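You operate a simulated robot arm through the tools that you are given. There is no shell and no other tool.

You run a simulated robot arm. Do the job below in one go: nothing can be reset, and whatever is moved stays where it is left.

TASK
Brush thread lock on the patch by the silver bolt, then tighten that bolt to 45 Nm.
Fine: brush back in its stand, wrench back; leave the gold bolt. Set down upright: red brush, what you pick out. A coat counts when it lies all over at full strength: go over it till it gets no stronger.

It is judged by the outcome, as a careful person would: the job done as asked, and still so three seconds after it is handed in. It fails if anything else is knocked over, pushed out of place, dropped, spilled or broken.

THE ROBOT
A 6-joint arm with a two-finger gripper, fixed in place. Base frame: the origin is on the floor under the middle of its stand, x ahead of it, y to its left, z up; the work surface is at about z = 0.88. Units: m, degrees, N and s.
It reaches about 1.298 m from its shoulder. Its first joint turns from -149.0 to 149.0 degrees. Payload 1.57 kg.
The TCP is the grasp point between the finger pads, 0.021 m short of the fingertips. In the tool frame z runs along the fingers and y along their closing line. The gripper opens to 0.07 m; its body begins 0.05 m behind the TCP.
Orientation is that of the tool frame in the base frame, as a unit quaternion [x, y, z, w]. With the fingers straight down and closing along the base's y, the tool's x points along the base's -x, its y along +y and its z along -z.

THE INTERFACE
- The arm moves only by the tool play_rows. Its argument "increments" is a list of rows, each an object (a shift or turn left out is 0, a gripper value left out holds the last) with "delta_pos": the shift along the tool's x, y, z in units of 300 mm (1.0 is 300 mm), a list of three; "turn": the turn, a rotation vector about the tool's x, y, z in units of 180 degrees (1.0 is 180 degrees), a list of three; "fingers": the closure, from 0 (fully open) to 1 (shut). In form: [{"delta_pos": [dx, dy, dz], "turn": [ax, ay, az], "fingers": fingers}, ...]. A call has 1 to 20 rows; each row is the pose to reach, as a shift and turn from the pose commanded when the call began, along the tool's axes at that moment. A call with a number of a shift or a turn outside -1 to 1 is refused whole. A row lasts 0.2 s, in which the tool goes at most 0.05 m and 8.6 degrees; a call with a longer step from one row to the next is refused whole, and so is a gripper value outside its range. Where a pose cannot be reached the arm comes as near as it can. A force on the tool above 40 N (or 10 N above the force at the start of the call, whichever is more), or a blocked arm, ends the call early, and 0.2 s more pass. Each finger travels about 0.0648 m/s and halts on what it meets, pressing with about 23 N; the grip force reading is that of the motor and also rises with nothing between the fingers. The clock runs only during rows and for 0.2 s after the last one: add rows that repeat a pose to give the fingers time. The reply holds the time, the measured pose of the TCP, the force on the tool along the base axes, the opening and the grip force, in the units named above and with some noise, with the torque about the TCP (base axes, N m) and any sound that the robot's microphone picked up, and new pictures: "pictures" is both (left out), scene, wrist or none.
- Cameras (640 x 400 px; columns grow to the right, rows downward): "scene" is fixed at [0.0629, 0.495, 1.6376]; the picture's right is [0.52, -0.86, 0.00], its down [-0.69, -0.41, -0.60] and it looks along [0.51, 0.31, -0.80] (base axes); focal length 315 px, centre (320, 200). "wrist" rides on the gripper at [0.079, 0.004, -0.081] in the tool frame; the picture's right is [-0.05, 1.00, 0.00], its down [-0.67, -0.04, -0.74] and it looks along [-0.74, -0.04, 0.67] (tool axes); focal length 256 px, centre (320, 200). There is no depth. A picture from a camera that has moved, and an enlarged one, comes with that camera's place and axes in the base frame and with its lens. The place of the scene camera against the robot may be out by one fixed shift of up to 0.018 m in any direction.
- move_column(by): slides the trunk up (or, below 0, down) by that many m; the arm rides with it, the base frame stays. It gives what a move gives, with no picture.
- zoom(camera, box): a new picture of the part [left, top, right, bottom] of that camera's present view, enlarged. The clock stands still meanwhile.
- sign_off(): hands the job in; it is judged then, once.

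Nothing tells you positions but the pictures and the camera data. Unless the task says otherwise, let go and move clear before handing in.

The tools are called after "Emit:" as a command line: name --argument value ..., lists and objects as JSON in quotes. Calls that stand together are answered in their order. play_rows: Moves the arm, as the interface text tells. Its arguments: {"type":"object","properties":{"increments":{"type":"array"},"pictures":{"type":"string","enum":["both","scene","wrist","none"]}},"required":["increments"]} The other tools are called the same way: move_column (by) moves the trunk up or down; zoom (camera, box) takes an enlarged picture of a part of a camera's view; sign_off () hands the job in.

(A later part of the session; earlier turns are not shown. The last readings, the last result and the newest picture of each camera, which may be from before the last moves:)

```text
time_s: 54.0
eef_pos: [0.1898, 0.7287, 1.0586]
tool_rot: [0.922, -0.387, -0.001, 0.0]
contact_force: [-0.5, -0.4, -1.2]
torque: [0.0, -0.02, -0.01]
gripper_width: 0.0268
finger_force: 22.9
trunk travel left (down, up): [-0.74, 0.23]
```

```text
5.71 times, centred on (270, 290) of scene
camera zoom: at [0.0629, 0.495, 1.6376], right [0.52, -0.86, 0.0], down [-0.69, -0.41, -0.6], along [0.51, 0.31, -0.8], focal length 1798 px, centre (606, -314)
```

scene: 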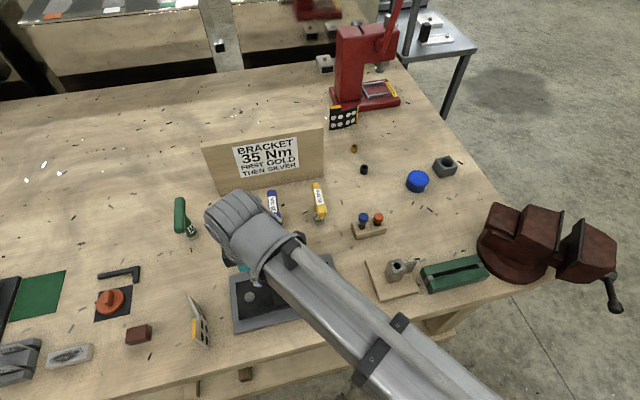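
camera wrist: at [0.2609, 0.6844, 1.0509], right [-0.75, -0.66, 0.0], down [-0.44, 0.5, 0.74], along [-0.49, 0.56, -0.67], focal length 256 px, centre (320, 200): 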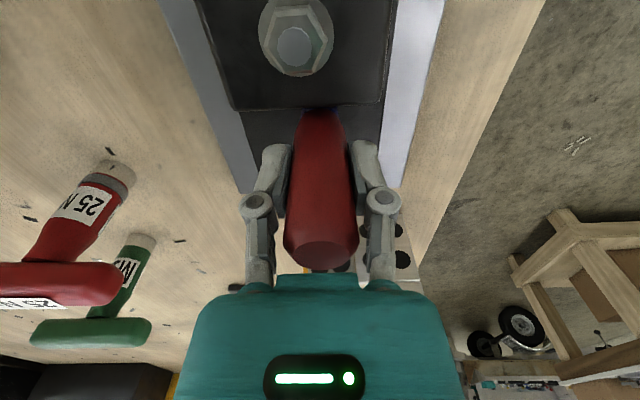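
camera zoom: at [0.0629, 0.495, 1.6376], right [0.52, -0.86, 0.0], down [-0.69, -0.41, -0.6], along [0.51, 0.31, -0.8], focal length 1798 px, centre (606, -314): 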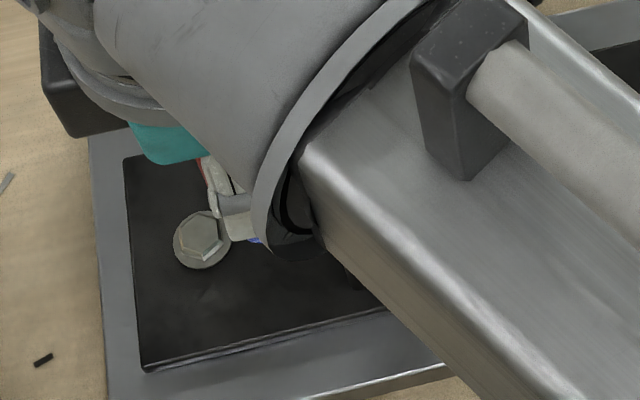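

Emit:
move_column --by -0.0885

Emit:
move_column --by -0.001

```text
time_s: 55.2
eef_pos: [0.1906, 0.7264, 0.9711]
tool_rot: [0.922, -0.387, 0.0, 0.0]
contact_force: [-0.3, 0.4, -0.6]
torque: [-0.01, 0.03, 0.03]
gripper_width: 0.0268
finger_force: 23.2
trunk travel left (down, up): [-0.652, 0.318]
```

```text
time_s: 55.7
eef_pos: [0.1909, 0.7277, 0.9687]
tool_rot: [0.922, -0.387, 0.0, 0.0]
contact_force: [-0.4, 0.2, 0.6]
torque: [0.01, -0.03, -0.03]
gripper_width: 0.0265
finger_force: 22.9
trunk travel left (down, up): [-0.651, 0.319]
```

Emit:
move_column --by -0.001

Emit:
play_rows --increments '[{"delta_pos": [-0.0267, 0, 0]}, {"delta_pos": [-0.0533, 0, 0]}, {"delta_pos": [-0.08, 0, 0]}, {"delta_pos": [-0.1067, 0, 0]}, {"delta_pos": [-0.1333, 0, 0]}, {"delta_pos": [-0.16, 0, 0]}, {"delta_pos": [-0.1333, 0, 0]}, {"delta_pos": [-0.1067, 0, 0]}, {"delta_pos": [-0.08, 0, 0]}, {"delta_pos": [-0.0533, 0, 0]}, {"delta_pos": [-0.0267, 0, 0]}, {"delta_pos": [0, 0, 0]}]' --pictures "none"

Emit:
move_column --by 0.09

Emit:
zoom --camera "wrist" --box '[240, 0, 400, 120]'

Emit:
zoom --camera "scene" --box '[230, 255, 310, 325]'

```text
time_s: 56.2
eef_pos: [0.1906, 0.7282, 0.9683]
tool_rot: [0.922, -0.387, 0.001, -0.001]
contact_force: [1.5, 3.5, 13.5]
torque: [0.23, -0.07, 0.03]
gripper_width: 0.0267
finger_force: 22.6
trunk travel left (down, up): [-0.65, 0.32]
```

```text
time_s: 58.8
eef_pos: [0.1905, 0.7269, 0.9685]
tool_rot: [0.922, -0.387, 0.0, 0.0]
contact_force: [-1.5, 1.2, 11.2]
torque: [0.09, 0.07, 0.02]
gripper_width: 0.0265
finger_force: 22.9
trunk travel left (down, up): [-0.65, 0.32]
```

```text
time_s: 60.1
eef_pos: [0.1903, 0.7284, 1.0589]
tool_rot: [0.922, -0.386, 0.0, 0.0]
contact_force: [0.3, 0.1, -0.2]
torque: [0.0, 0.05, 0.0]
gripper_width: 0.0268
finger_force: 23.0
trunk travel left (down, up): [-0.74, 0.23]
```

```text
3.33 times, centred on (320, 60) of wrist
camera zoom: at [0.2423, 0.6671, 1.1395], right [-0.75, -0.66, 0.0], down [-0.44, 0.5, 0.74], along [-0.49, 0.56, -0.67], focal length 853 px, centre (320, 667)
```

zoom: 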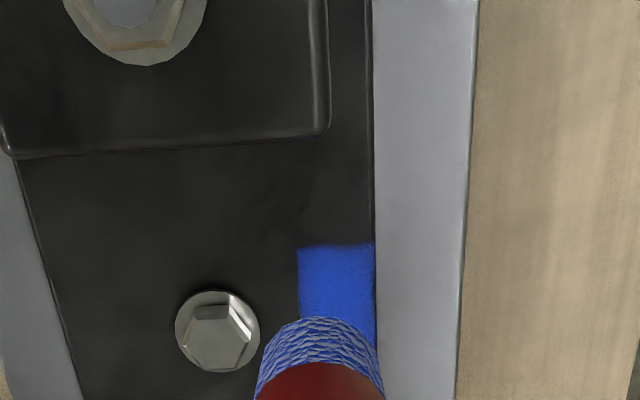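

```text
5.71 times, centred on (270, 290) of scene
camera zoom: at [0.0629, 0.495, 1.6376], right [0.52, -0.86, 0.0], down [-0.69, -0.41, -0.6], along [0.51, 0.31, -0.8], focal length 1798 px, centre (606, -314)
```

zoom: 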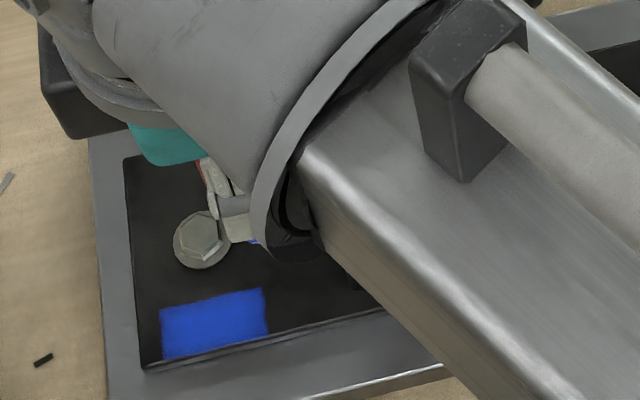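

I found it: the patch lies on the −v side of the bolt and is already turning blue. I'll look closely at how even it is.

Emit:
zoom --camera "scene" --box '[240, 298, 276, 322]'

Emit:
zoom --camera "wrist" --box '[300, 50, 360, 110]'

```text
16.00 times, centred on (258, 310) of scene
camera zoom: at [0.0629, 0.495, 1.6376], right [0.52, -0.86, 0.0], down [-0.69, -0.41, -0.6], along [0.51, 0.31, -0.8], focal length 5035 px, centre (1312, -1560)
```

zoom: 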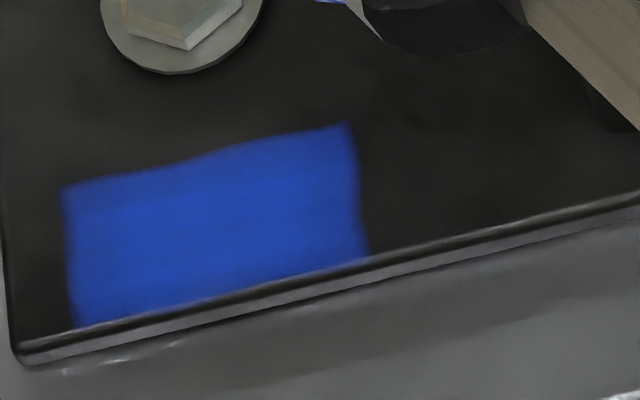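

```text
6.67 times, centred on (330, 80) of wrist
camera zoom: at [0.2423, 0.6671, 1.1395], right [-0.75, -0.66, 0.0], down [-0.44, 0.5, 0.74], along [-0.49, 0.56, -0.67], focal length 1707 px, centre (253, 1000)
```

zoom: 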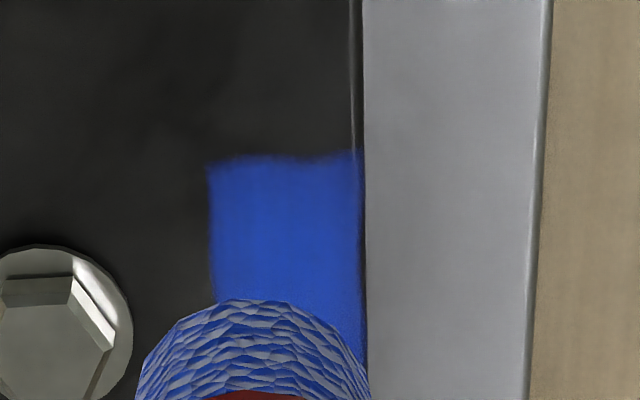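

The patch measures about 21 x 42 mm and sits between the bolt and the plate's near edge. I'll make more overlapping passes over it to bring the coat to full strength.

Emit:
move_column --by -0.0895

Emit:
move_column --by -0.001

```text
time_s: 61.3
eef_pos: [0.19, 0.7267, 0.9688]
tool_rot: [0.922, -0.387, 0.0, 0.0]
contact_force: [0.0, -0.4, -0.9]
torque: [0.0, -0.01, 0.01]
gripper_width: 0.0264
finger_force: 23.2
trunk travel left (down, up): [-0.65, 0.32]
```

```text
time_s: 61.8
eef_pos: [0.1905, 0.7279, 0.9686]
tool_rot: [0.922, -0.387, 0.0, -0.001]
contact_force: [1.1, 3.0, 12.5]
torque: [0.12, -0.07, -0.03]
gripper_width: 0.0264
finger_force: 23.0
trunk travel left (down, up): [-0.649, 0.321]
```

Emit:
play_rows --increments '[{"delta_pos": [0, 0.02, 0]}, {"delta_pos": [-0.03, 0.02, 0]}, {"delta_pos": [-0.06, 0.02, 0]}, {"delta_pos": [-0.09, 0.02, 0]}, {"delta_pos": [-0.12, 0.02, 0]}, {"delta_pos": [-0.15, 0.02, 0]}, {"delta_pos": [-0.177, 0.02, 0]}, {"delta_pos": [-0.177, 0, 0]}, {"delta_pos": [-0.15, 0, 0]}, {"delta_pos": [-0.12, 0, 0]}, {"delta_pos": [-0.09, 0, 0]}, {"delta_pos": [-0.06, 0, 0]}, {"delta_pos": [-0.03, 0, 0]}, {"delta_pos": [-0.03, -0.012, 0]}, {"delta_pos": [-0.06, -0.012, 0]}, {"delta_pos": [-0.09, -0.012, 0]}, {"delta_pos": [-0.12, -0.012, 0]}, {"delta_pos": [-0.15, -0.012, 0]}, {"delta_pos": [-0.177, -0.012, 0]}, {"delta_pos": [-0.177, 0.01, 0]}]' --pictures "none"

Emit:
play_rows --increments '[{"delta_pos": [0.027, 0, 0]}, {"delta_pos": [0.057, 0, 0]}, {"delta_pos": [0.087, 0, 0]}, {"delta_pos": [0.117, 0, 0]}, {"delta_pos": [0.147, 0, 0]}, {"delta_pos": [0.177, 0, 0]}]' --pictures "none"

Emit:
move_column --by 0.09

Emit:
zoom --camera "wrist" --box '[300, 50, 360, 110]'

Emit:
zoom --camera "scene" --box '[240, 298, 276, 322]'

```text
time_s: 66.0
eef_pos: [0.1511, 0.7637, 0.9674]
tool_rot: [0.922, -0.388, 0.0, 0.0]
contact_force: [1.5, 2.2, 9.4]
torque: [0.07, -0.07, 0.04]
gripper_width: 0.0267
finger_force: 22.7
trunk travel left (down, up): [-0.649, 0.321]
```

```text
time_s: 67.4
eef_pos: [0.1876, 0.7254, 0.968]
tool_rot: [0.922, -0.388, 0.001, -0.001]
contact_force: [-0.8, 0.8, 5.8]
torque: [0.0, 0.0, 0.04]
gripper_width: 0.0265
finger_force: 23.1
trunk travel left (down, up): [-0.649, 0.321]
```

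```text
time_s: 68.7
eef_pos: [0.1877, 0.7261, 1.0577]
tool_rot: [0.922, -0.387, 0.0, -0.001]
contact_force: [-0.5, -0.1, 0.3]
torque: [0.02, -0.02, 0.0]
gripper_width: 0.0267
finger_force: 22.8
trunk travel left (down, up): [-0.739, 0.231]
```

```text
6.67 times, centred on (330, 80) of wrist
camera zoom: at [0.2397, 0.6651, 1.139], right [-0.75, -0.66, 0.0], down [-0.44, 0.5, 0.74], along [-0.49, 0.56, -0.67], focal length 1707 px, centre (253, 1000)
```

zoom: 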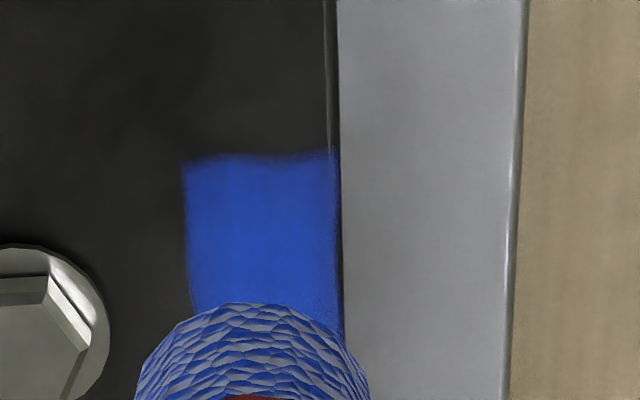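

```text
16.00 times, centred on (258, 310) of scene
camera zoom: at [0.0629, 0.495, 1.6376], right [0.52, -0.86, 0.0], down [-0.69, -0.41, -0.6], along [0.51, 0.31, -0.8], focal length 5035 px, centre (1312, -1560)
```

zoom: 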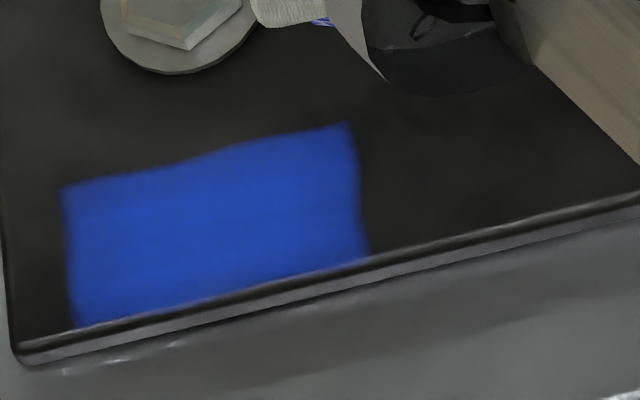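

Emit:
zoom --camera "wrist" --box '[270, 60, 370, 140]'

Emit:
zoom --camera "scene" --box '[225, 160, 435, 330]'

```text
5.00 times, centred on (320, 100) of wrist
camera zoom: at [0.2397, 0.6651, 1.139], right [-0.75, -0.66, 0.0], down [-0.44, 0.5, 0.74], along [-0.49, 0.56, -0.67], focal length 1280 px, centre (320, 700)
```

zoom: 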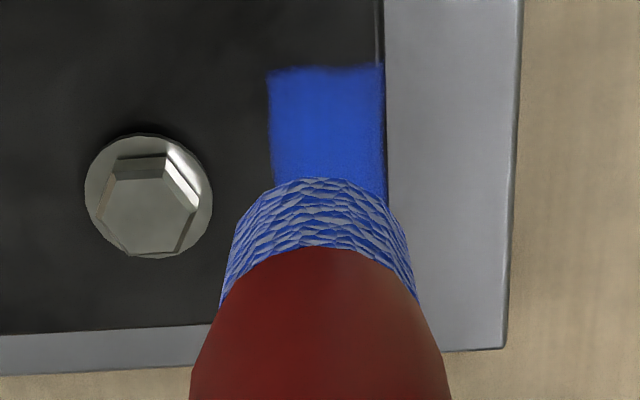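

```text
2.35 times, centred on (330, 245) of scene
camera zoom: at [0.0629, 0.495, 1.6376], right [0.52, -0.86, 0.0], down [-0.69, -0.41, -0.6], along [0.51, 0.31, -0.8], focal length 740 px, centre (296, 94)
```

zoom: 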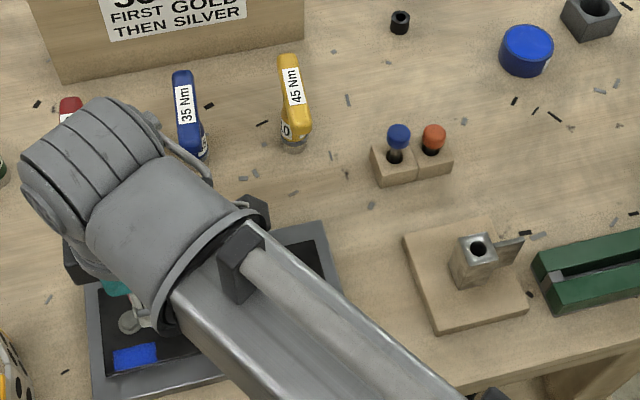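

Emit:
move_column --by -0.0895

Emit:
move_column --by -0.001

```text
time_s: 69.9
eef_pos: [0.1885, 0.7269, 0.9681]
tool_rot: [0.923, -0.386, 0.0, 0.0]
contact_force: [-0.5, -0.2, -0.2]
torque: [0.03, 0.0, 0.01]
gripper_width: 0.0266
finger_force: 23.2
trunk travel left (down, up): [-0.65, 0.32]
```

```text
time_s: 70.4
eef_pos: [0.1878, 0.7252, 0.9683]
tool_rot: [0.922, -0.387, 0.001, 0.0]
contact_force: [0.6, 2.8, 10.1]
torque: [0.12, -0.05, 0.0]
gripper_width: 0.0266
finger_force: 23.5
trunk travel left (down, up): [-0.649, 0.321]
```

Emit:
play_rows --increments '[{"delta_pos": [0, 0.0133, 0]}, {"delta_pos": [-0.03, 0.0133, 0]}, {"delta_pos": [-0.06, 0.0133, 0]}, {"delta_pos": [-0.09, 0.0133, 0]}, {"delta_pos": [-0.12, 0.0133, 0]}, {"delta_pos": [-0.15, 0.0133, 0]}, {"delta_pos": [-0.18, 0.0133, 0]}, {"delta_pos": [-0.18, 0, 0]}, {"delta_pos": [-0.15, 0, 0]}, {"delta_pos": [-0.12, 0, 0]}, {"delta_pos": [-0.09, 0, 0]}, {"delta_pos": [-0.06, 0, 0]}, {"delta_pos": [-0.03, 0, 0]}, {"delta_pos": [-0.03, -0.0133, 0]}, {"delta_pos": [-0.06, -0.0133, 0]}, {"delta_pos": [-0.09, -0.0133, 0]}, {"delta_pos": [-0.12, -0.0133, 0]}, {"delta_pos": [-0.15, -0.0133, 0]}, {"delta_pos": [-0.18, -0.0133, 0]}, {"delta_pos": [-0.18, 0, 0]}]' --pictures "none"

Emit:
play_rows --increments '[{"delta_pos": [0.03, 0, 0]}, {"delta_pos": [0.06, 0, 0]}, {"delta_pos": [0.09, 0, 0]}, {"delta_pos": [0.12, 0, 0]}, {"delta_pos": [0.15, 0, 0]}, {"delta_pos": [0.18, 0, 0]}]' --pictures "none"

Emit:
move_column --by 0.1

Emit:
zoom --camera "scene" --box '[240, 298, 276, 322]'

Emit:
zoom --camera "wrist" --box '[270, 50, 370, 130]'

```text
time_s: 74.6
eef_pos: [0.1499, 0.7636, 0.9672]
tool_rot: [0.922, -0.387, 0.0, -0.001]
contact_force: [1.0, 2.7, 7.9]
torque: [0.12, -0.07, 0.0]
gripper_width: 0.0268
finger_force: 23.0
trunk travel left (down, up): [-0.649, 0.321]
```

```text
time_s: 76.0
eef_pos: [0.1862, 0.7247, 0.9679]
tool_rot: [0.922, -0.388, 0.0, 0.0]
contact_force: [-0.2, -0.1, 5.2]
torque: [0.01, 0.0, -0.03]
gripper_width: 0.0268
finger_force: 22.8
trunk travel left (down, up): [-0.649, 0.321]
```

```text
time_s: 77.4
eef_pos: [0.186, 0.7241, 1.0682]
tool_rot: [0.922, -0.387, 0.001, 0.0]
contact_force: [0.1, -1.0, -0.8]
torque: [0.01, 0.0, -0.01]
gripper_width: 0.0264
finger_force: 23.0
trunk travel left (down, up): [-0.749, 0.221]
```

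```text
16.00 times, centred on (258, 310) of scene
camera zoom: at [0.0629, 0.495, 1.6376], right [0.52, -0.86, 0.0], down [-0.69, -0.41, -0.6], along [0.51, 0.31, -0.8], focal length 5035 px, centre (1312, -1560)
```

zoom: 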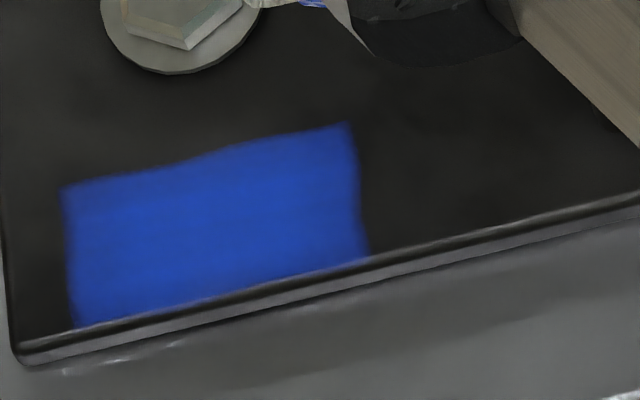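

```text
5.00 times, centred on (320, 90) of wrist
camera zoom: at [0.2389, 0.6644, 1.1485], right [-0.75, -0.66, 0.0], down [-0.44, 0.5, 0.74], along [-0.49, 0.56, -0.67], focal length 1280 px, centre (320, 750)
```

zoom: 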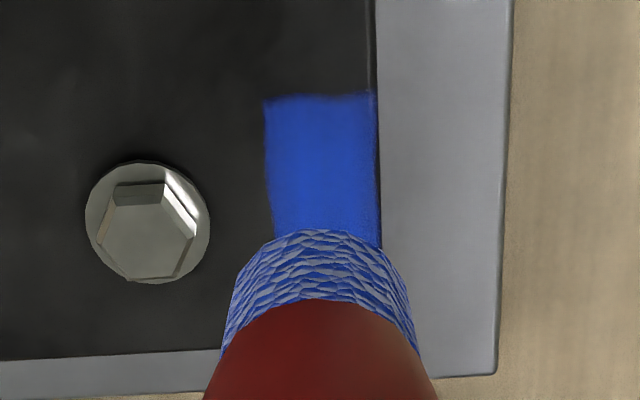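

The coat looks even and unchanged, but the bristles are greyer now. To be sure a nearly dry brush isn't hiding a weak coat, I'll re-dip and make one more pass.

Emit:
move_column --by 0.052

Emit:
play_rows --increments '[{"delta_pos": [0.119, -0.065, 0]}, {"delta_pos": [0.238, -0.13, 0]}, {"delta_pos": [0.357, -0.195, 0]}, {"delta_pos": [0.476, -0.26, 0]}, {"delta_pos": [0.595, -0.325, 0]}, {"delta_pos": [0.714, -0.39, 0]}, {"delta_pos": [0.834, -0.455, 0]}]' --pictures "none"

Emit:
play_rows --increments '[{"delta_pos": [0.119, -0.065, 0]}, {"delta_pos": [0.238, -0.13, 0]}, {"delta_pos": [0.357, -0.195, 0]}, {"delta_pos": [0.476, -0.26, 0]}, {"delta_pos": [0.595, -0.325, 0]}, {"delta_pos": [0.714, -0.39, 0]}, {"delta_pos": [0.834, -0.455, 0]}, {"delta_pos": [0.834, -0.455, 0]}]' --pictures "both"

Emit:
zoom --camera "scene" --box '[235, 275, 285, 320]'

Emit:
zoom --camera "wrist" --box '[240, 0, 400, 120]'

```text
time_s: 78.3
eef_pos: [0.1865, 0.7254, 1.1195]
tool_rot: [0.922, -0.386, 0.0, 0.0]
contact_force: [0.0, 0.1, -1.1]
torque: [0.02, -0.03, 0.0]
gripper_width: 0.0268
finger_force: 22.9
trunk travel left (down, up): [-0.801, 0.169]
```

```text
time_s: 79.9
eef_pos: [0.4619, 0.642, 1.1182]
tool_rot: [0.922, -0.387, 0.001, 0.0]
contact_force: [-0.4, 0.4, -1.2]
torque: [-0.02, 0.01, -0.01]
gripper_width: 0.0266
finger_force: 22.9
trunk travel left (down, up): [-0.801, 0.169]
```

```text
time_s: 81.7
eef_pos: [0.7323, 0.5579, 1.1202]
tool_rot: [0.922, -0.387, 0.001, -0.001]
contact_force: [0.7, 0.2, -1.3]
torque: [0.0, 0.0, -0.02]
gripper_width: 0.0265
finger_force: 23.3
trunk travel left (down, up): [-0.801, 0.169]
camera wrist: at [0.7849, 0.4976, 1.2006], right [-0.75, -0.66, 0.0], down [-0.44, 0.5, 0.74], along [-0.49, 0.56, -0.67], focal length 256 px, centre (320, 200)
```

scene: 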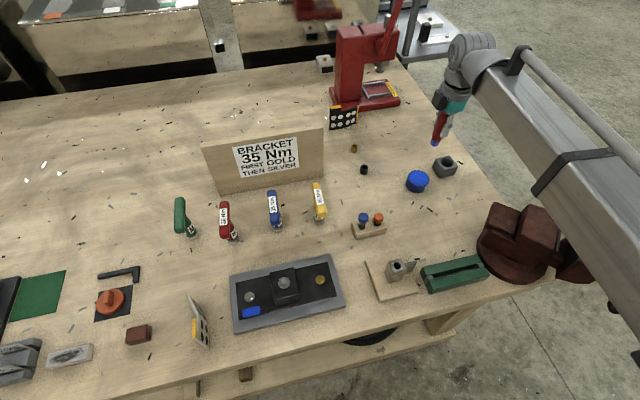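
wrist: 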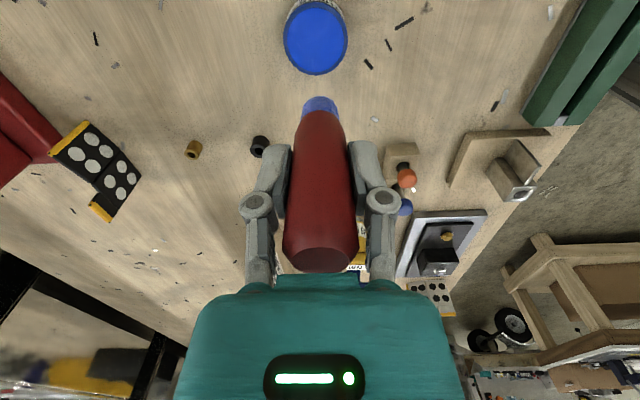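

```text
8.89 times, centred on (260, 298) of scene
camera zoom: at [0.0629, 0.495, 1.6376], right [0.52, -0.86, 0.0], down [-0.69, -0.41, -0.6], along [0.51, 0.31, -0.8], focal length 2797 px, centre (853, -667)
```

zoom: 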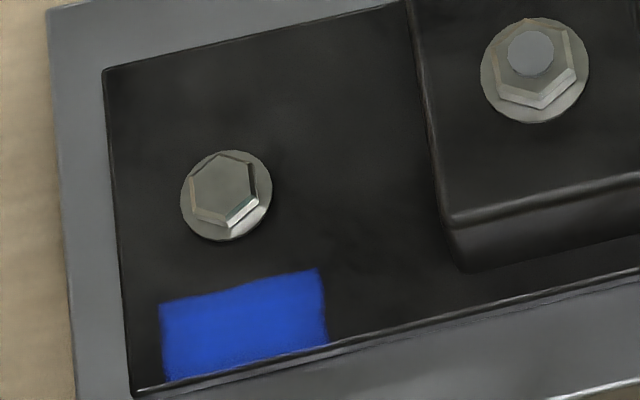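

```text
3.33 times, centred on (320, 60) of wrist
camera zoom: at [0.7849, 0.4976, 1.2006], right [-0.75, -0.66, 0.0], down [-0.44, 0.5, 0.74], along [-0.49, 0.56, -0.67], focal length 853 px, centre (320, 667)
```

zoom: 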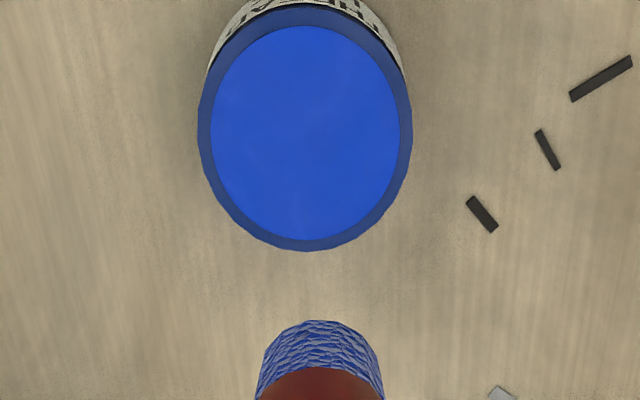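

Emit:
move_column --by -0.142

Emit:
move_column --by -0.002

Emit:
move_column --by -0.001

```text
time_s: 83.4
eef_pos: [0.7317, 0.5586, 0.9773]
tool_rot: [0.922, -0.386, 0.0, 0.0]
contact_force: [-1.0, -0.5, 2.5]
torque: [-0.05, -0.01, -0.01]
gripper_width: 0.0267
finger_force: 23.0
trunk travel left (down, up): [-0.659, 0.311]
```

```text
time_s: 83.9
eef_pos: [0.7312, 0.5583, 0.9772]
tool_rot: [0.922, -0.387, 0.001, -0.002]
contact_force: [1.9, 1.9, 20.0]
torque: [0.05, -0.12, 0.03]
gripper_width: 0.0266
finger_force: 23.3
trunk travel left (down, up): [-0.657, 0.313]
```

```text
time_s: 84.4
eef_pos: [0.7313, 0.5572, 0.9757]
tool_rot: [0.922, -0.386, 0.001, -0.001]
contact_force: [2.9, 2.3, 18.8]
torque: [0.06, -0.13, -0.03]
gripper_width: 0.0266
finger_force: 23.1
trunk travel left (down, up): [-0.656, 0.314]
```

Emit:
play_rows --increments '[{"delta_pos": [0, 0, 0]}, {"delta_pos": [0, 0, 0]}, {"delta_pos": [0, 0, 0]}, {"delta_pos": [0, 0, 0]}]' --pictures "none"

Emit:
move_column --by 0.145

Emit:
zoom --camera "wrist" --box '[240, 20, 400, 140]'

```text
time_s: 85.4
eef_pos: [0.7297, 0.5575, 0.9762]
tool_rot: [0.922, -0.387, 0.0, 0.0]
contact_force: [2.9, 1.8, 16.9]
torque: [0.07, -0.09, 0.01]
gripper_width: 0.0262
finger_force: 23.8
trunk travel left (down, up): [-0.656, 0.314]
```

```text
time_s: 87.1
eef_pos: [0.7324, 0.5591, 1.1182]
tool_rot: [0.922, -0.387, 0.001, 0.0]
contact_force: [0.6, 0.3, -0.1]
torque: [0.03, 0.01, -0.02]
gripper_width: 0.0264
finger_force: 22.6
trunk travel left (down, up): [-0.801, 0.169]
```

```text
3.33 times, centred on (320, 80) of wrist
camera zoom: at [0.7848, 0.4979, 1.2004], right [-0.75, -0.66, 0.0], down [-0.44, 0.5, 0.74], along [-0.49, 0.56, -0.67], focal length 853 px, centre (320, 600)
```

zoom: 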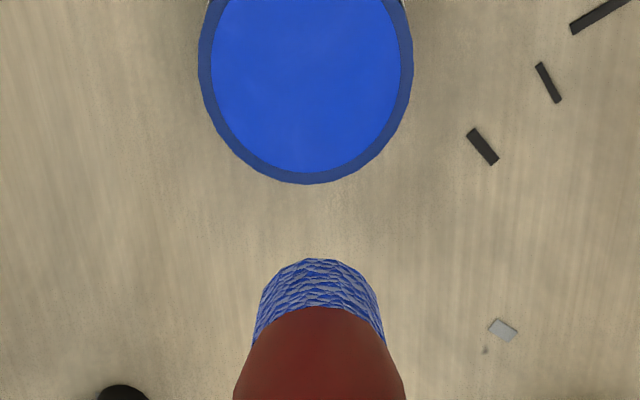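

Emit:
play_rows --increments '[{"delta_pos": [-0.119, 0.065, 0]}, {"delta_pos": [-0.238, 0.13, 0]}, {"delta_pos": [-0.357, 0.195, 0]}, {"delta_pos": [-0.476, 0.26, 0]}, {"delta_pos": [-0.595, 0.325, 0]}, {"delta_pos": [-0.714, 0.39, 0]}, {"delta_pos": [-0.834, 0.455, 0]}]' --pictures "none"

Emit:
play_rows --increments '[{"delta_pos": [-0.119, 0.065, 0]}, {"delta_pos": [-0.238, 0.13, 0]}, {"delta_pos": [-0.357, 0.195, 0]}, {"delta_pos": [-0.476, 0.26, 0]}, {"delta_pos": [-0.595, 0.325, 0]}, {"delta_pos": [-0.714, 0.39, 0]}, {"delta_pos": [-0.834, 0.455, 0]}, {"delta_pos": [-0.834, 0.455, 0]}]' --pictures "none"

Emit:
zoom --camera "wrist" --box '[240, 20, 400, 140]'

```text
time_s: 88.7
eef_pos: [0.4579, 0.6401, 1.1201]
tool_rot: [0.922, -0.388, -0.001, 0.0]
contact_force: [0.9, -0.6, -0.4]
torque: [0.03, -0.01, 0.03]
gripper_width: 0.0266
finger_force: 22.6
trunk travel left (down, up): [-0.801, 0.169]
```

```text
time_s: 90.5
eef_pos: [0.1881, 0.7244, 1.1194]
tool_rot: [0.922, -0.388, 0.0, -0.001]
contact_force: [-0.8, 0.6, 0.1]
torque: [-0.02, -0.02, 0.0]
gripper_width: 0.0267
finger_force: 22.9
trunk travel left (down, up): [-0.801, 0.169]
```

```text
3.33 times, centred on (320, 80) of wrist
camera zoom: at [0.2396, 0.6631, 1.2006], right [-0.75, -0.66, 0.0], down [-0.44, 0.5, 0.74], along [-0.49, 0.56, -0.67], focal length 853 px, centre (320, 600)
```

zoom: 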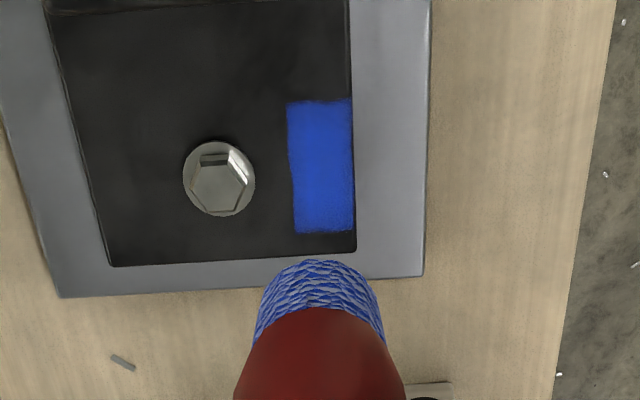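

Emit:
move_column --by -0.149

Emit:
move_column --by -0.002

Emit:
move_column --by -0.0015

```text
time_s: 92.3
eef_pos: [0.1878, 0.7234, 0.9709]
tool_rot: [0.922, -0.387, 0.0, -0.001]
contact_force: [0.2, -0.4, -0.4]
torque: [0.05, -0.03, 0.02]
gripper_width: 0.0265
finger_force: 23.1
trunk travel left (down, up): [-0.652, 0.318]
```

```text
time_s: 92.8
eef_pos: [0.1883, 0.7241, 0.9694]
tool_rot: [0.922, -0.387, 0.0, 0.0]
contact_force: [-0.2, 0.1, -0.4]
torque: [0.0, -0.03, -0.03]
gripper_width: 0.0265
finger_force: 22.9
trunk travel left (down, up): [-0.65, 0.32]
```

```text
time_s: 93.3
eef_pos: [0.187, 0.7231, 0.9674]
tool_rot: [0.922, -0.387, 0.0, -0.001]
contact_force: [0.2, -0.2, -0.6]
torque: [0.0, 0.02, 0.01]
gripper_width: 0.0266
finger_force: 23.0
trunk travel left (down, up): [-0.648, 0.322]
```

Emit:
move_column --by -0.0015

Emit:
move_column --by -0.001

```text
time_s: 93.8
eef_pos: [0.1877, 0.7233, 0.966]
tool_rot: [0.922, -0.387, 0.0, 0.0]
contact_force: [0.1, 0.8, 5.5]
torque: [0.03, 0.01, 0.03]
gripper_width: 0.0267
finger_force: 23.2
trunk travel left (down, up): [-0.647, 0.323]
```

```text
time_s: 94.3
eef_pos: [0.1863, 0.7241, 0.9645]
tool_rot: [0.922, -0.387, 0.0, -0.001]
contact_force: [0.7, 5.3, 19.2]
torque: [0.22, 0.02, 0.02]
gripper_width: 0.027
finger_force: 23.0
trunk travel left (down, up): [-0.646, 0.324]
```

Emit:
play_rows --increments '[{"delta_pos": [0, 0.01, 0]}, {"delta_pos": [-0.03, 0.01, 0]}, {"delta_pos": [-0.06, 0.01, 0]}, {"delta_pos": [-0.09, 0.01, 0]}, {"delta_pos": [-0.12, 0.01, 0]}, {"delta_pos": [-0.15, 0.01, 0]}, {"delta_pos": [-0.18, 0.01, 0]}, {"delta_pos": [-0.18, 0, 0]}, {"delta_pos": [-0.15, 0, 0]}, {"delta_pos": [-0.12, 0, 0]}, {"delta_pos": [-0.09, 0, 0]}, {"delta_pos": [-0.06, 0, 0]}, {"delta_pos": [-0.03, 0, 0]}, {"delta_pos": [-0.03, -0.0167, 0]}, {"delta_pos": [-0.06, -0.0167, 0]}, {"delta_pos": [-0.09, -0.0167, 0]}, {"delta_pos": [-0.12, -0.0167, 0]}, {"delta_pos": [-0.15, -0.0167, 0]}, {"delta_pos": [-0.18, -0.0167, 0]}, {"delta_pos": [-0.18, 0, 0]}]' --pictures "none"

Emit:
play_rows --increments '[{"delta_pos": [0.03, 0, 0]}, {"delta_pos": [0.06, 0, 0]}, {"delta_pos": [0.09, 0, 0]}, {"delta_pos": [0.12, 0, 0]}, {"delta_pos": [0.15, 0, 0]}, {"delta_pos": [0.18, 0, 0]}]' --pictures "none"

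Emit:
move_column --by 0.155

Emit:
zoom --camera "wrist" --box '[240, 20, 400, 140]'

Emit:
zoom --camera "scene" --box '[240, 298, 276, 322]'

```text
time_s: 98.5
eef_pos: [0.1494, 0.7608, 0.9639]
tool_rot: [0.922, -0.386, -0.001, 0.0]
contact_force: [1.9, 1.6, 7.9]
torque: [0.17, -0.07, -0.02]
gripper_width: 0.0267
finger_force: 22.8
trunk travel left (down, up): [-0.646, 0.324]
```

```text
time_s: 99.9
eef_pos: [0.1868, 0.7224, 0.9647]
tool_rot: [0.922, -0.387, 0.0, 0.001]
contact_force: [0.2, 0.9, 6.6]
torque: [0.02, 0.03, -0.01]
gripper_width: 0.0265
finger_force: 23.4
trunk travel left (down, up): [-0.646, 0.324]
```

```text
time_s: 101.7
eef_pos: [0.1876, 0.7234, 1.1195]
tool_rot: [0.922, -0.387, 0.0, 0.0]
contact_force: [-0.4, -0.1, 0.4]
torque: [-0.02, 0.01, -0.02]
gripper_width: 0.0267
finger_force: 23.1
trunk travel left (down, up): [-0.801, 0.169]
```

```text
3.33 times, centred on (320, 80) of wrist
camera zoom: at [0.2391, 0.663, 1.2005], right [-0.75, -0.66, 0.0], down [-0.44, 0.5, 0.74], along [-0.49, 0.56, -0.67], focal length 853 px, centre (320, 600)
```

zoom: 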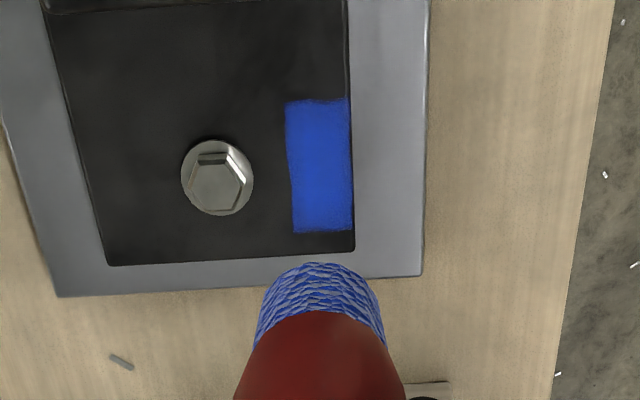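

```text
16.00 times, centred on (258, 310) of scene
camera zoom: at [0.0629, 0.495, 1.6376], right [0.52, -0.86, 0.0], down [-0.69, -0.41, -0.6], along [0.51, 0.31, -0.8], focal length 5035 px, centre (1312, -1560)
```

zoom: 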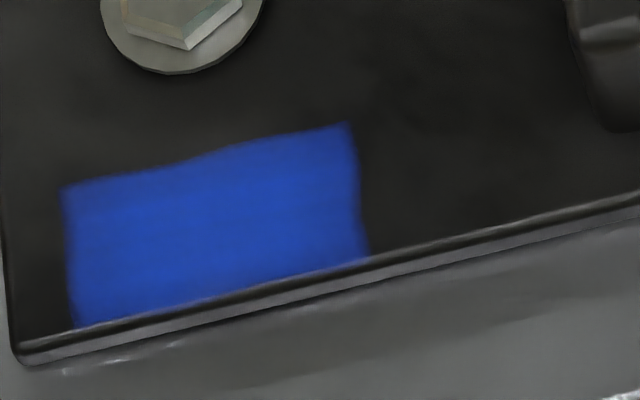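

The coat is unchanged after a fresh dip, so it is at full strength. Next I'll return the brush to its stand at about (0.834, 0.513).

Emit:
play_rows --increments '[{"delta_pos": [0.112, -0.058, 0]}, {"delta_pos": [0.224, -0.116, 0]}, {"delta_pos": [0.336, -0.174, 0]}, {"delta_pos": [0.448, -0.232, 0]}, {"delta_pos": [0.56, -0.29, 0]}, {"delta_pos": [0.672, -0.348, 0]}]' --pictures "none"

Emit:
play_rows --increments '[{"delta_pos": [0.112, -0.058, 0]}, {"delta_pos": [0.224, -0.116, 0]}, {"delta_pos": [0.336, -0.174, 0]}, {"delta_pos": [0.448, -0.232, 0]}, {"delta_pos": [0.56, -0.29, 0]}, {"delta_pos": [0.672, -0.348, 0]}]' --pictures "none"

Emit:
play_rows --increments '[{"delta_pos": [0.112, -0.058, 0]}, {"delta_pos": [0.224, -0.116, 0]}, {"delta_pos": [0.336, -0.174, 0]}, {"delta_pos": [0.448, -0.232, 0]}, {"delta_pos": [0.56, -0.29, 0]}, {"delta_pos": [0.672, -0.348, 0]}, {"delta_pos": [0.672, -0.348, 0]}]' --pictures "both"

Emit:
zoom --camera "wrist" --box '[240, 0, 400, 120]'

```text
time_s: 103.1
eef_pos: [0.4021, 0.6511, 1.1192]
tool_rot: [0.922, -0.388, 0.0, -0.001]
contact_force: [0.3, -0.3, 0.1]
torque: [-0.01, 0.0, -0.03]
gripper_width: 0.0264
finger_force: 23.1
trunk travel left (down, up): [-0.801, 0.169]
```

```text
time_s: 104.5
eef_pos: [0.6172, 0.5812, 1.119]
tool_rot: [0.922, -0.386, 0.0, 0.0]
contact_force: [0.3, -0.7, 0.9]
torque: [0.0, -0.04, -0.03]
gripper_width: 0.0266
finger_force: 23.1
trunk travel left (down, up): [-0.801, 0.169]
```

```text
time_s: 106.1
eef_pos: [0.8335, 0.5128, 1.1197]
tool_rot: [0.922, -0.387, 0.0, 0.0]
contact_force: [-0.2, -0.1, -0.9]
torque: [0.01, -0.03, 0.01]
gripper_width: 0.0264
finger_force: 23.1
trunk travel left (down, up): [-0.801, 0.169]
camera wrist: at [0.8858, 0.4517, 1.2006], right [-0.75, -0.66, 0.0], down [-0.44, 0.5, 0.74], along [-0.49, 0.56, -0.67], focal length 256 px, centre (320, 200)
```

scene: 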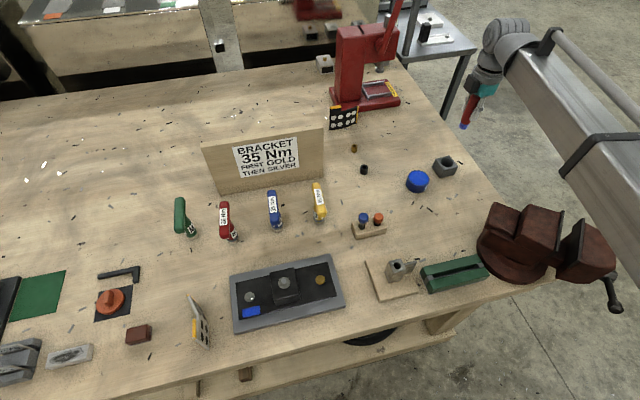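
wrist: 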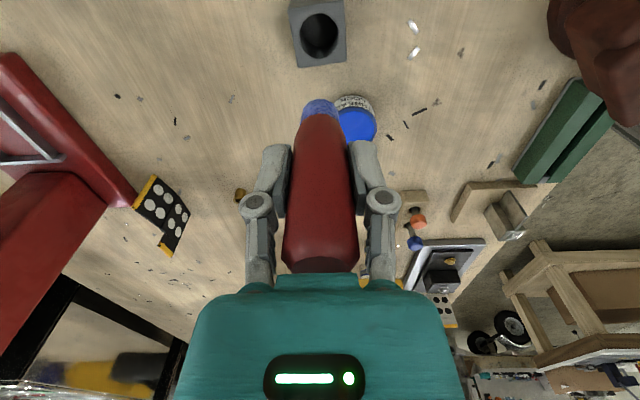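

```text
3.33 times, centred on (320, 60) of wrist
camera zoom: at [0.8858, 0.4517, 1.2006], right [-0.75, -0.66, 0.0], down [-0.44, 0.5, 0.74], along [-0.49, 0.56, -0.67], focal length 853 px, centre (320, 667)
```

zoom: 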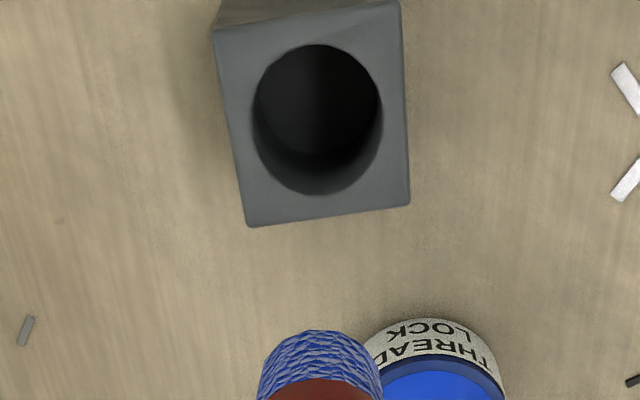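

Emit:
move_column --by -0.135

Emit:
zoom --camera "wrist" --box '[240, 0, 400, 120]'

Emit:
zoom --camera "scene" --box '[400, 110, 500, 190]'

```text
time_s: 107.7
eef_pos: [0.8337, 0.5113, 0.984]
tool_rot: [0.922, -0.387, -0.001, 0.0]
contact_force: [-0.6, -0.4, 0.5]
torque: [-0.01, 0.0, -0.01]
gripper_width: 0.0267
finger_force: 23.1
trunk travel left (down, up): [-0.666, 0.304]
```

```text
3.33 times, centred on (320, 60) of wrist
camera zoom: at [0.8858, 0.4517, 1.0656], right [-0.75, -0.66, 0.0], down [-0.44, 0.5, 0.74], along [-0.49, 0.56, -0.67], focal length 853 px, centre (320, 667)
```

zoom: 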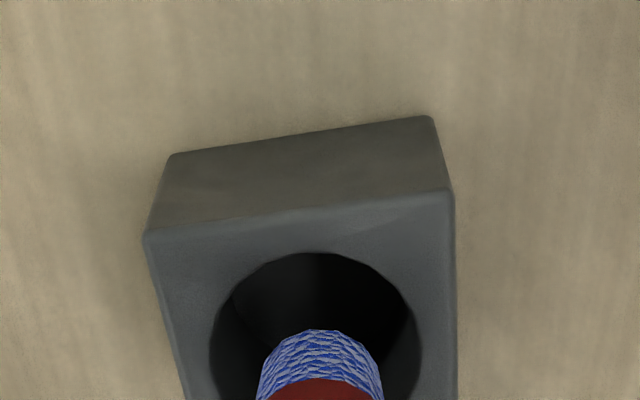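

```text
5.00 times, centred on (450, 150) of scene
camera zoom: at [0.0629, 0.495, 1.6376], right [0.52, -0.86, 0.0], down [-0.69, -0.41, -0.6], along [0.51, 0.31, -0.8], focal length 1574 px, centre (-330, 450)
```

zoom: 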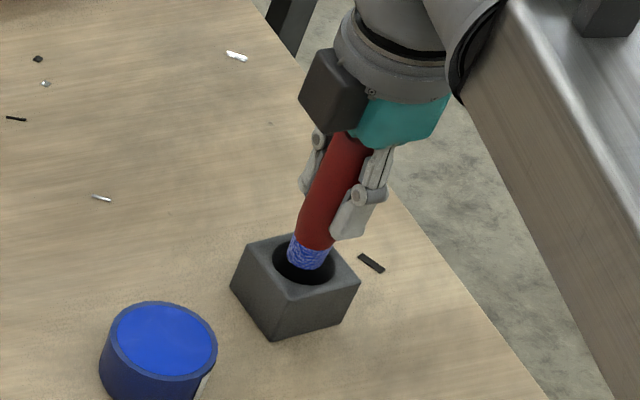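

Emit:
move_column --by -0.025

Emit:
move_column --by -0.008

Emit:
move_column --by -0.004

Emit:
zoom --camera "wrist" --box '[220, 20, 420, 220]'

```text
time_s: 108.4
eef_pos: [0.8345, 0.5118, 0.9602]
tool_rot: [0.922, -0.386, 0.0, 0.0]
contact_force: [-0.6, -0.2, -0.3]
torque: [0.0, 0.01, 0.02]
gripper_width: 0.0266
finger_force: 23.5
trunk travel left (down, up): [-0.641, 0.329]
```

```text
time_s: 109.0
eef_pos: [0.8329, 0.5122, 0.951]
tool_rot: [0.922, -0.387, 0.0, 0.001]
contact_force: [-0.1, -0.7, -0.5]
torque: [0.01, 0.0, -0.02]
gripper_width: 0.0266
finger_force: 22.8
trunk travel left (down, up): [-0.633, 0.337]
```

```text
time_s: 109.5
eef_pos: [0.8334, 0.5118, 0.9475]
tool_rot: [0.922, -0.386, -0.001, 0.0]
contact_force: [0.3, 0.0, -0.6]
torque: [-0.01, -0.02, 0.02]
gripper_width: 0.0266
finger_force: 23.2
trunk travel left (down, up): [-0.629, 0.341]
```

```text
2.00 times, centred on (320, 120) of wrist
camera zoom: at [0.8858, 0.4517, 1.0285], right [-0.75, -0.66, 0.0], down [-0.44, 0.5, 0.74], along [-0.49, 0.56, -0.67], focal length 512 px, centre (320, 360)
```

zoom: 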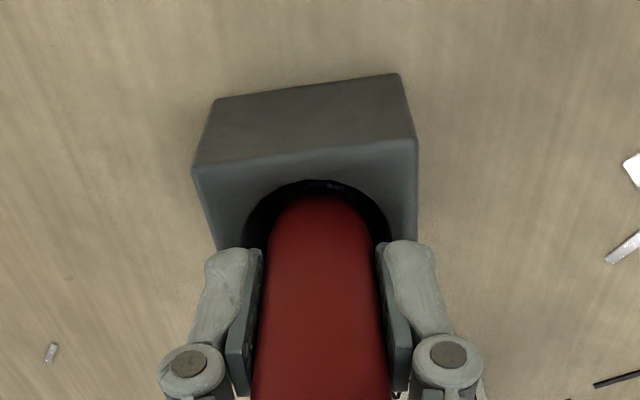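

Emit:
move_column --by -0.003

Emit:
move_column --by -0.002

Emit:
move_column --by -0.0015

```text
time_s: 110.1
eef_pos: [0.8326, 0.5124, 0.9445]
tool_rot: [0.922, -0.387, 0.0, 0.0]
contact_force: [0.3, -0.2, -0.9]
torque: [-0.02, 0.04, -0.01]
gripper_width: 0.0267
finger_force: 23.3
trunk travel left (down, up): [-0.626, 0.344]
```

```text
time_s: 110.6
eef_pos: [0.8341, 0.5128, 0.9426]
tool_rot: [0.922, -0.387, 0.001, 0.0]
contact_force: [0.9, 0.8, 3.4]
torque: [0.03, -0.05, -0.02]
gripper_width: 0.0267
finger_force: 22.6
trunk travel left (down, up): [-0.624, 0.346]
```

```text
time_s: 111.1
eef_pos: [0.8338, 0.5117, 0.9428]
tool_rot: [0.923, -0.386, 0.001, -0.001]
contact_force: [4.4, 2.5, 18.4]
torque: [0.08, -0.18, 0.0]
gripper_width: 0.0267
finger_force: 23.1
trunk travel left (down, up): [-0.622, 0.348]
```

The brush has bottomed out in its stand. I'll ease off the load and open the fingers.

Emit:
move_column --by 0.0015

Emit:
play_rows --increments '[{"fingers": 0.8}, {"fingers": 0.6}, {"fingers": 0.4}, {"fingers": 0.2}, {"fingers": 0}, {"fingers": 0}, {"fingers": 0}]' --pictures "wrist"

Emit:
move_column --by 0.16

Emit:
zoom --camera "wrist" --box '[220, 0, 420, 150]'

Emit:
zoom --camera "scene" --box '[400, 110, 500, 190]'

```text
time_s: 111.6
eef_pos: [0.8332, 0.5108, 0.9434]
tool_rot: [0.922, -0.387, 0.0, 0.0]
contact_force: [1.7, -0.1, 4.7]
torque: [-0.03, -0.1, 0.07]
gripper_width: 0.0268
finger_force: 22.9
trunk travel left (down, up): [-0.624, 0.346]
```

```text
time_s: 113.2
eef_pos: [0.8341, 0.5127, 0.9425]
tool_rot: [0.922, -0.387, 0.0, 0.0]
contact_force: [-0.7, -0.1, -0.7]
torque: [0.0, -0.01, 0.02]
gripper_width: 0.0699
finger_force: 0.0
trunk travel left (down, up): [-0.624, 0.346]
camera wrist: at [0.8858, 0.4518, 1.0235], right [-0.75, -0.66, 0.0], down [-0.44, 0.5, 0.74], along [-0.49, 0.56, -0.67], focal length 256 px, centre (320, 200)
```

wrist: 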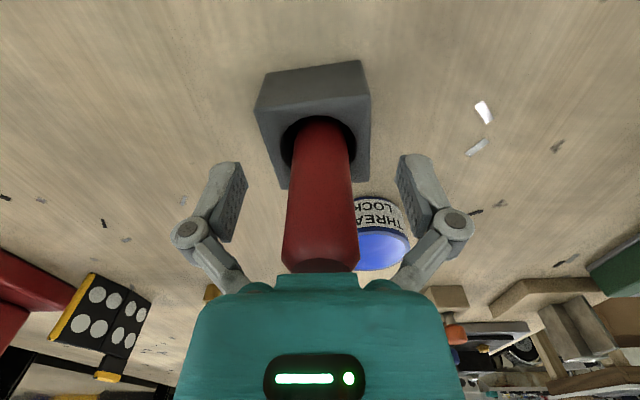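

```text
time_s: 115.0
eef_pos: [0.8331, 0.5125, 1.1025]
tool_rot: [0.922, -0.387, 0.0, 0.0]
contact_force: [-0.7, 0.0, -0.2]
torque: [-0.03, 0.0, -0.01]
gripper_width: 0.0701
finger_force: 0.1
trunk travel left (down, up): [-0.784, 0.186]
```

```text
2.67 times, centred on (320, 75) of wrist
camera zoom: at [0.8859, 0.4519, 1.1834], right [-0.75, -0.66, 0.0], down [-0.44, 0.5, 0.74], along [-0.49, 0.56, -0.67], focal length 683 px, centre (320, 533)
```

zoom: 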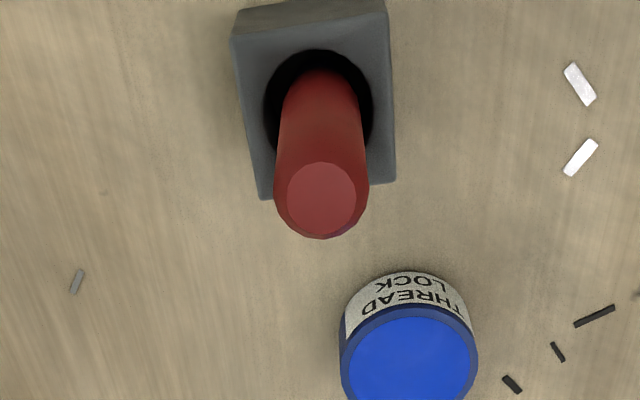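

```text
5.00 times, centred on (450, 150) of scene
camera zoom: at [0.0629, 0.495, 1.6376], right [0.52, -0.86, 0.0], down [-0.69, -0.41, -0.6], along [0.51, 0.31, -0.8], focal length 1574 px, centre (-330, 450)
```

zoom: 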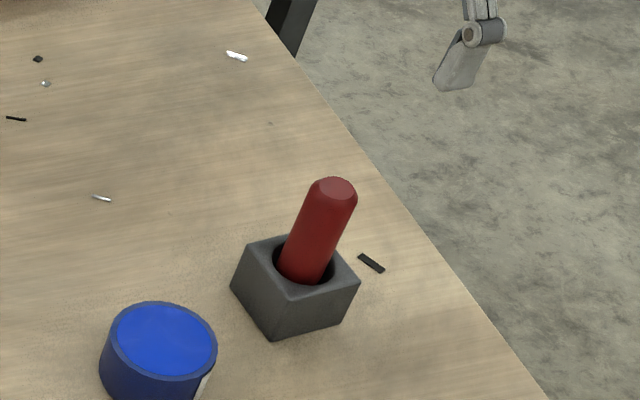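

The brush is back upright in its stand. Now for the yellow 45 Nm wrench, I'll move to a vantage point to measure its handle and labels.

Emit:
play_rows --increments '[{"delta_pos": [-0.12, 0.05, 0]}, {"delta_pos": [-0.24, 0.1, 0]}, {"delta_pos": [-0.36, 0.15, 0]}, {"delta_pos": [-0.48, 0.2, 0]}, {"delta_pos": [-0.6, 0.25, 0]}, {"delta_pos": [-0.72, 0.3, 0]}, {"delta_pos": [-0.837, 0.347, 0]}]' --pictures "wrist"

Emit:
zoom --camera "wrist" --box '[240, 60, 440, 220]'

```text
time_s: 116.6
eef_pos: [0.582, 0.6181, 1.1011]
tool_rot: [0.922, -0.386, 0.0, 0.0]
contact_force: [0.2, -0.4, -0.3]
torque: [-0.01, -0.04, 0.0]
gripper_width: 0.0702
finger_force: 0.1
trunk travel left (down, up): [-0.784, 0.186]
camera wrist: at [0.634, 0.5576, 1.1837], right [-0.75, -0.66, 0.0], down [-0.44, 0.5, 0.74], along [-0.49, 0.56, -0.67], focal length 256 px, centre (320, 200)
```

wrist: 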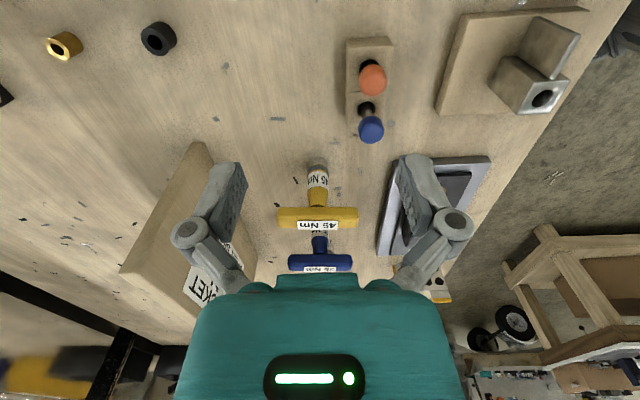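

```text
2.50 times, centred on (340, 140) of wrist
camera zoom: at [0.634, 0.5576, 1.1837], right [-0.75, -0.66, 0.0], down [-0.44, 0.5, 0.74], along [-0.49, 0.56, -0.67], focal length 640 px, centre (270, 350)
```

zoom: 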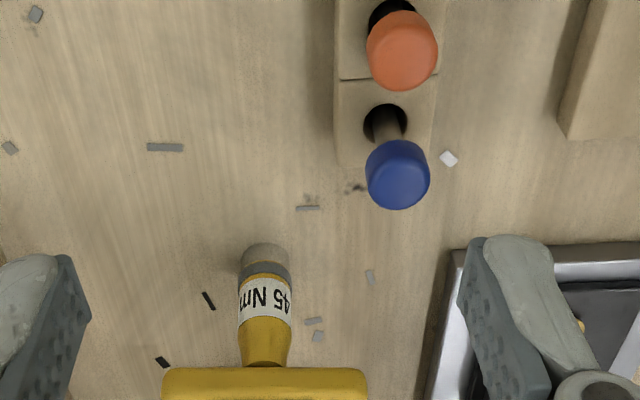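

Emit:
zoom --camera "wrist" --box '[260, 150, 380, 250]'

Emit:
zoom --camera "wrist" --box '[290, 155, 345, 210]'

```text
4.00 times, centred on (320, 200) of wrist
camera zoom: at [0.634, 0.5576, 1.1837], right [-0.75, -0.66, 0.0], down [-0.44, 0.5, 0.74], along [-0.49, 0.56, -0.67], focal length 1024 px, centre (320, 200)
```

zoom: 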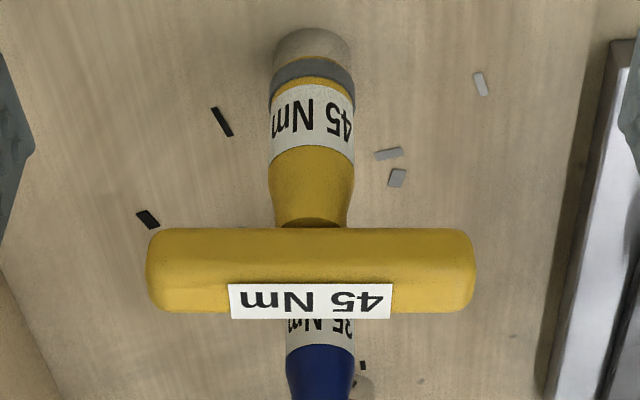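

```text
7.27 times, centred on (318, 182) of wrist
camera zoom: at [0.634, 0.5576, 1.1837], right [-0.75, -0.66, 0.0], down [-0.44, 0.5, 0.74], along [-0.49, 0.56, -0.67], focal length 1862 px, centre (338, 327)
```

zoom: 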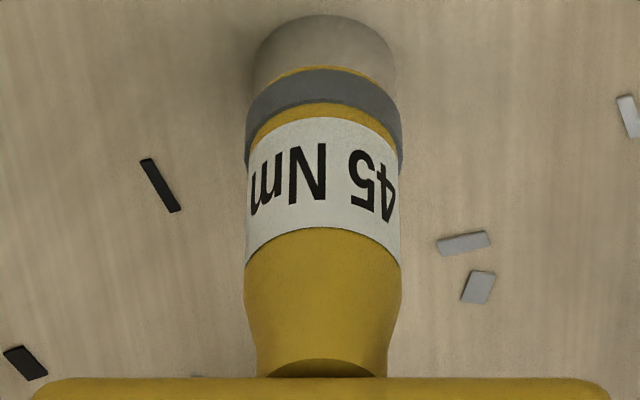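

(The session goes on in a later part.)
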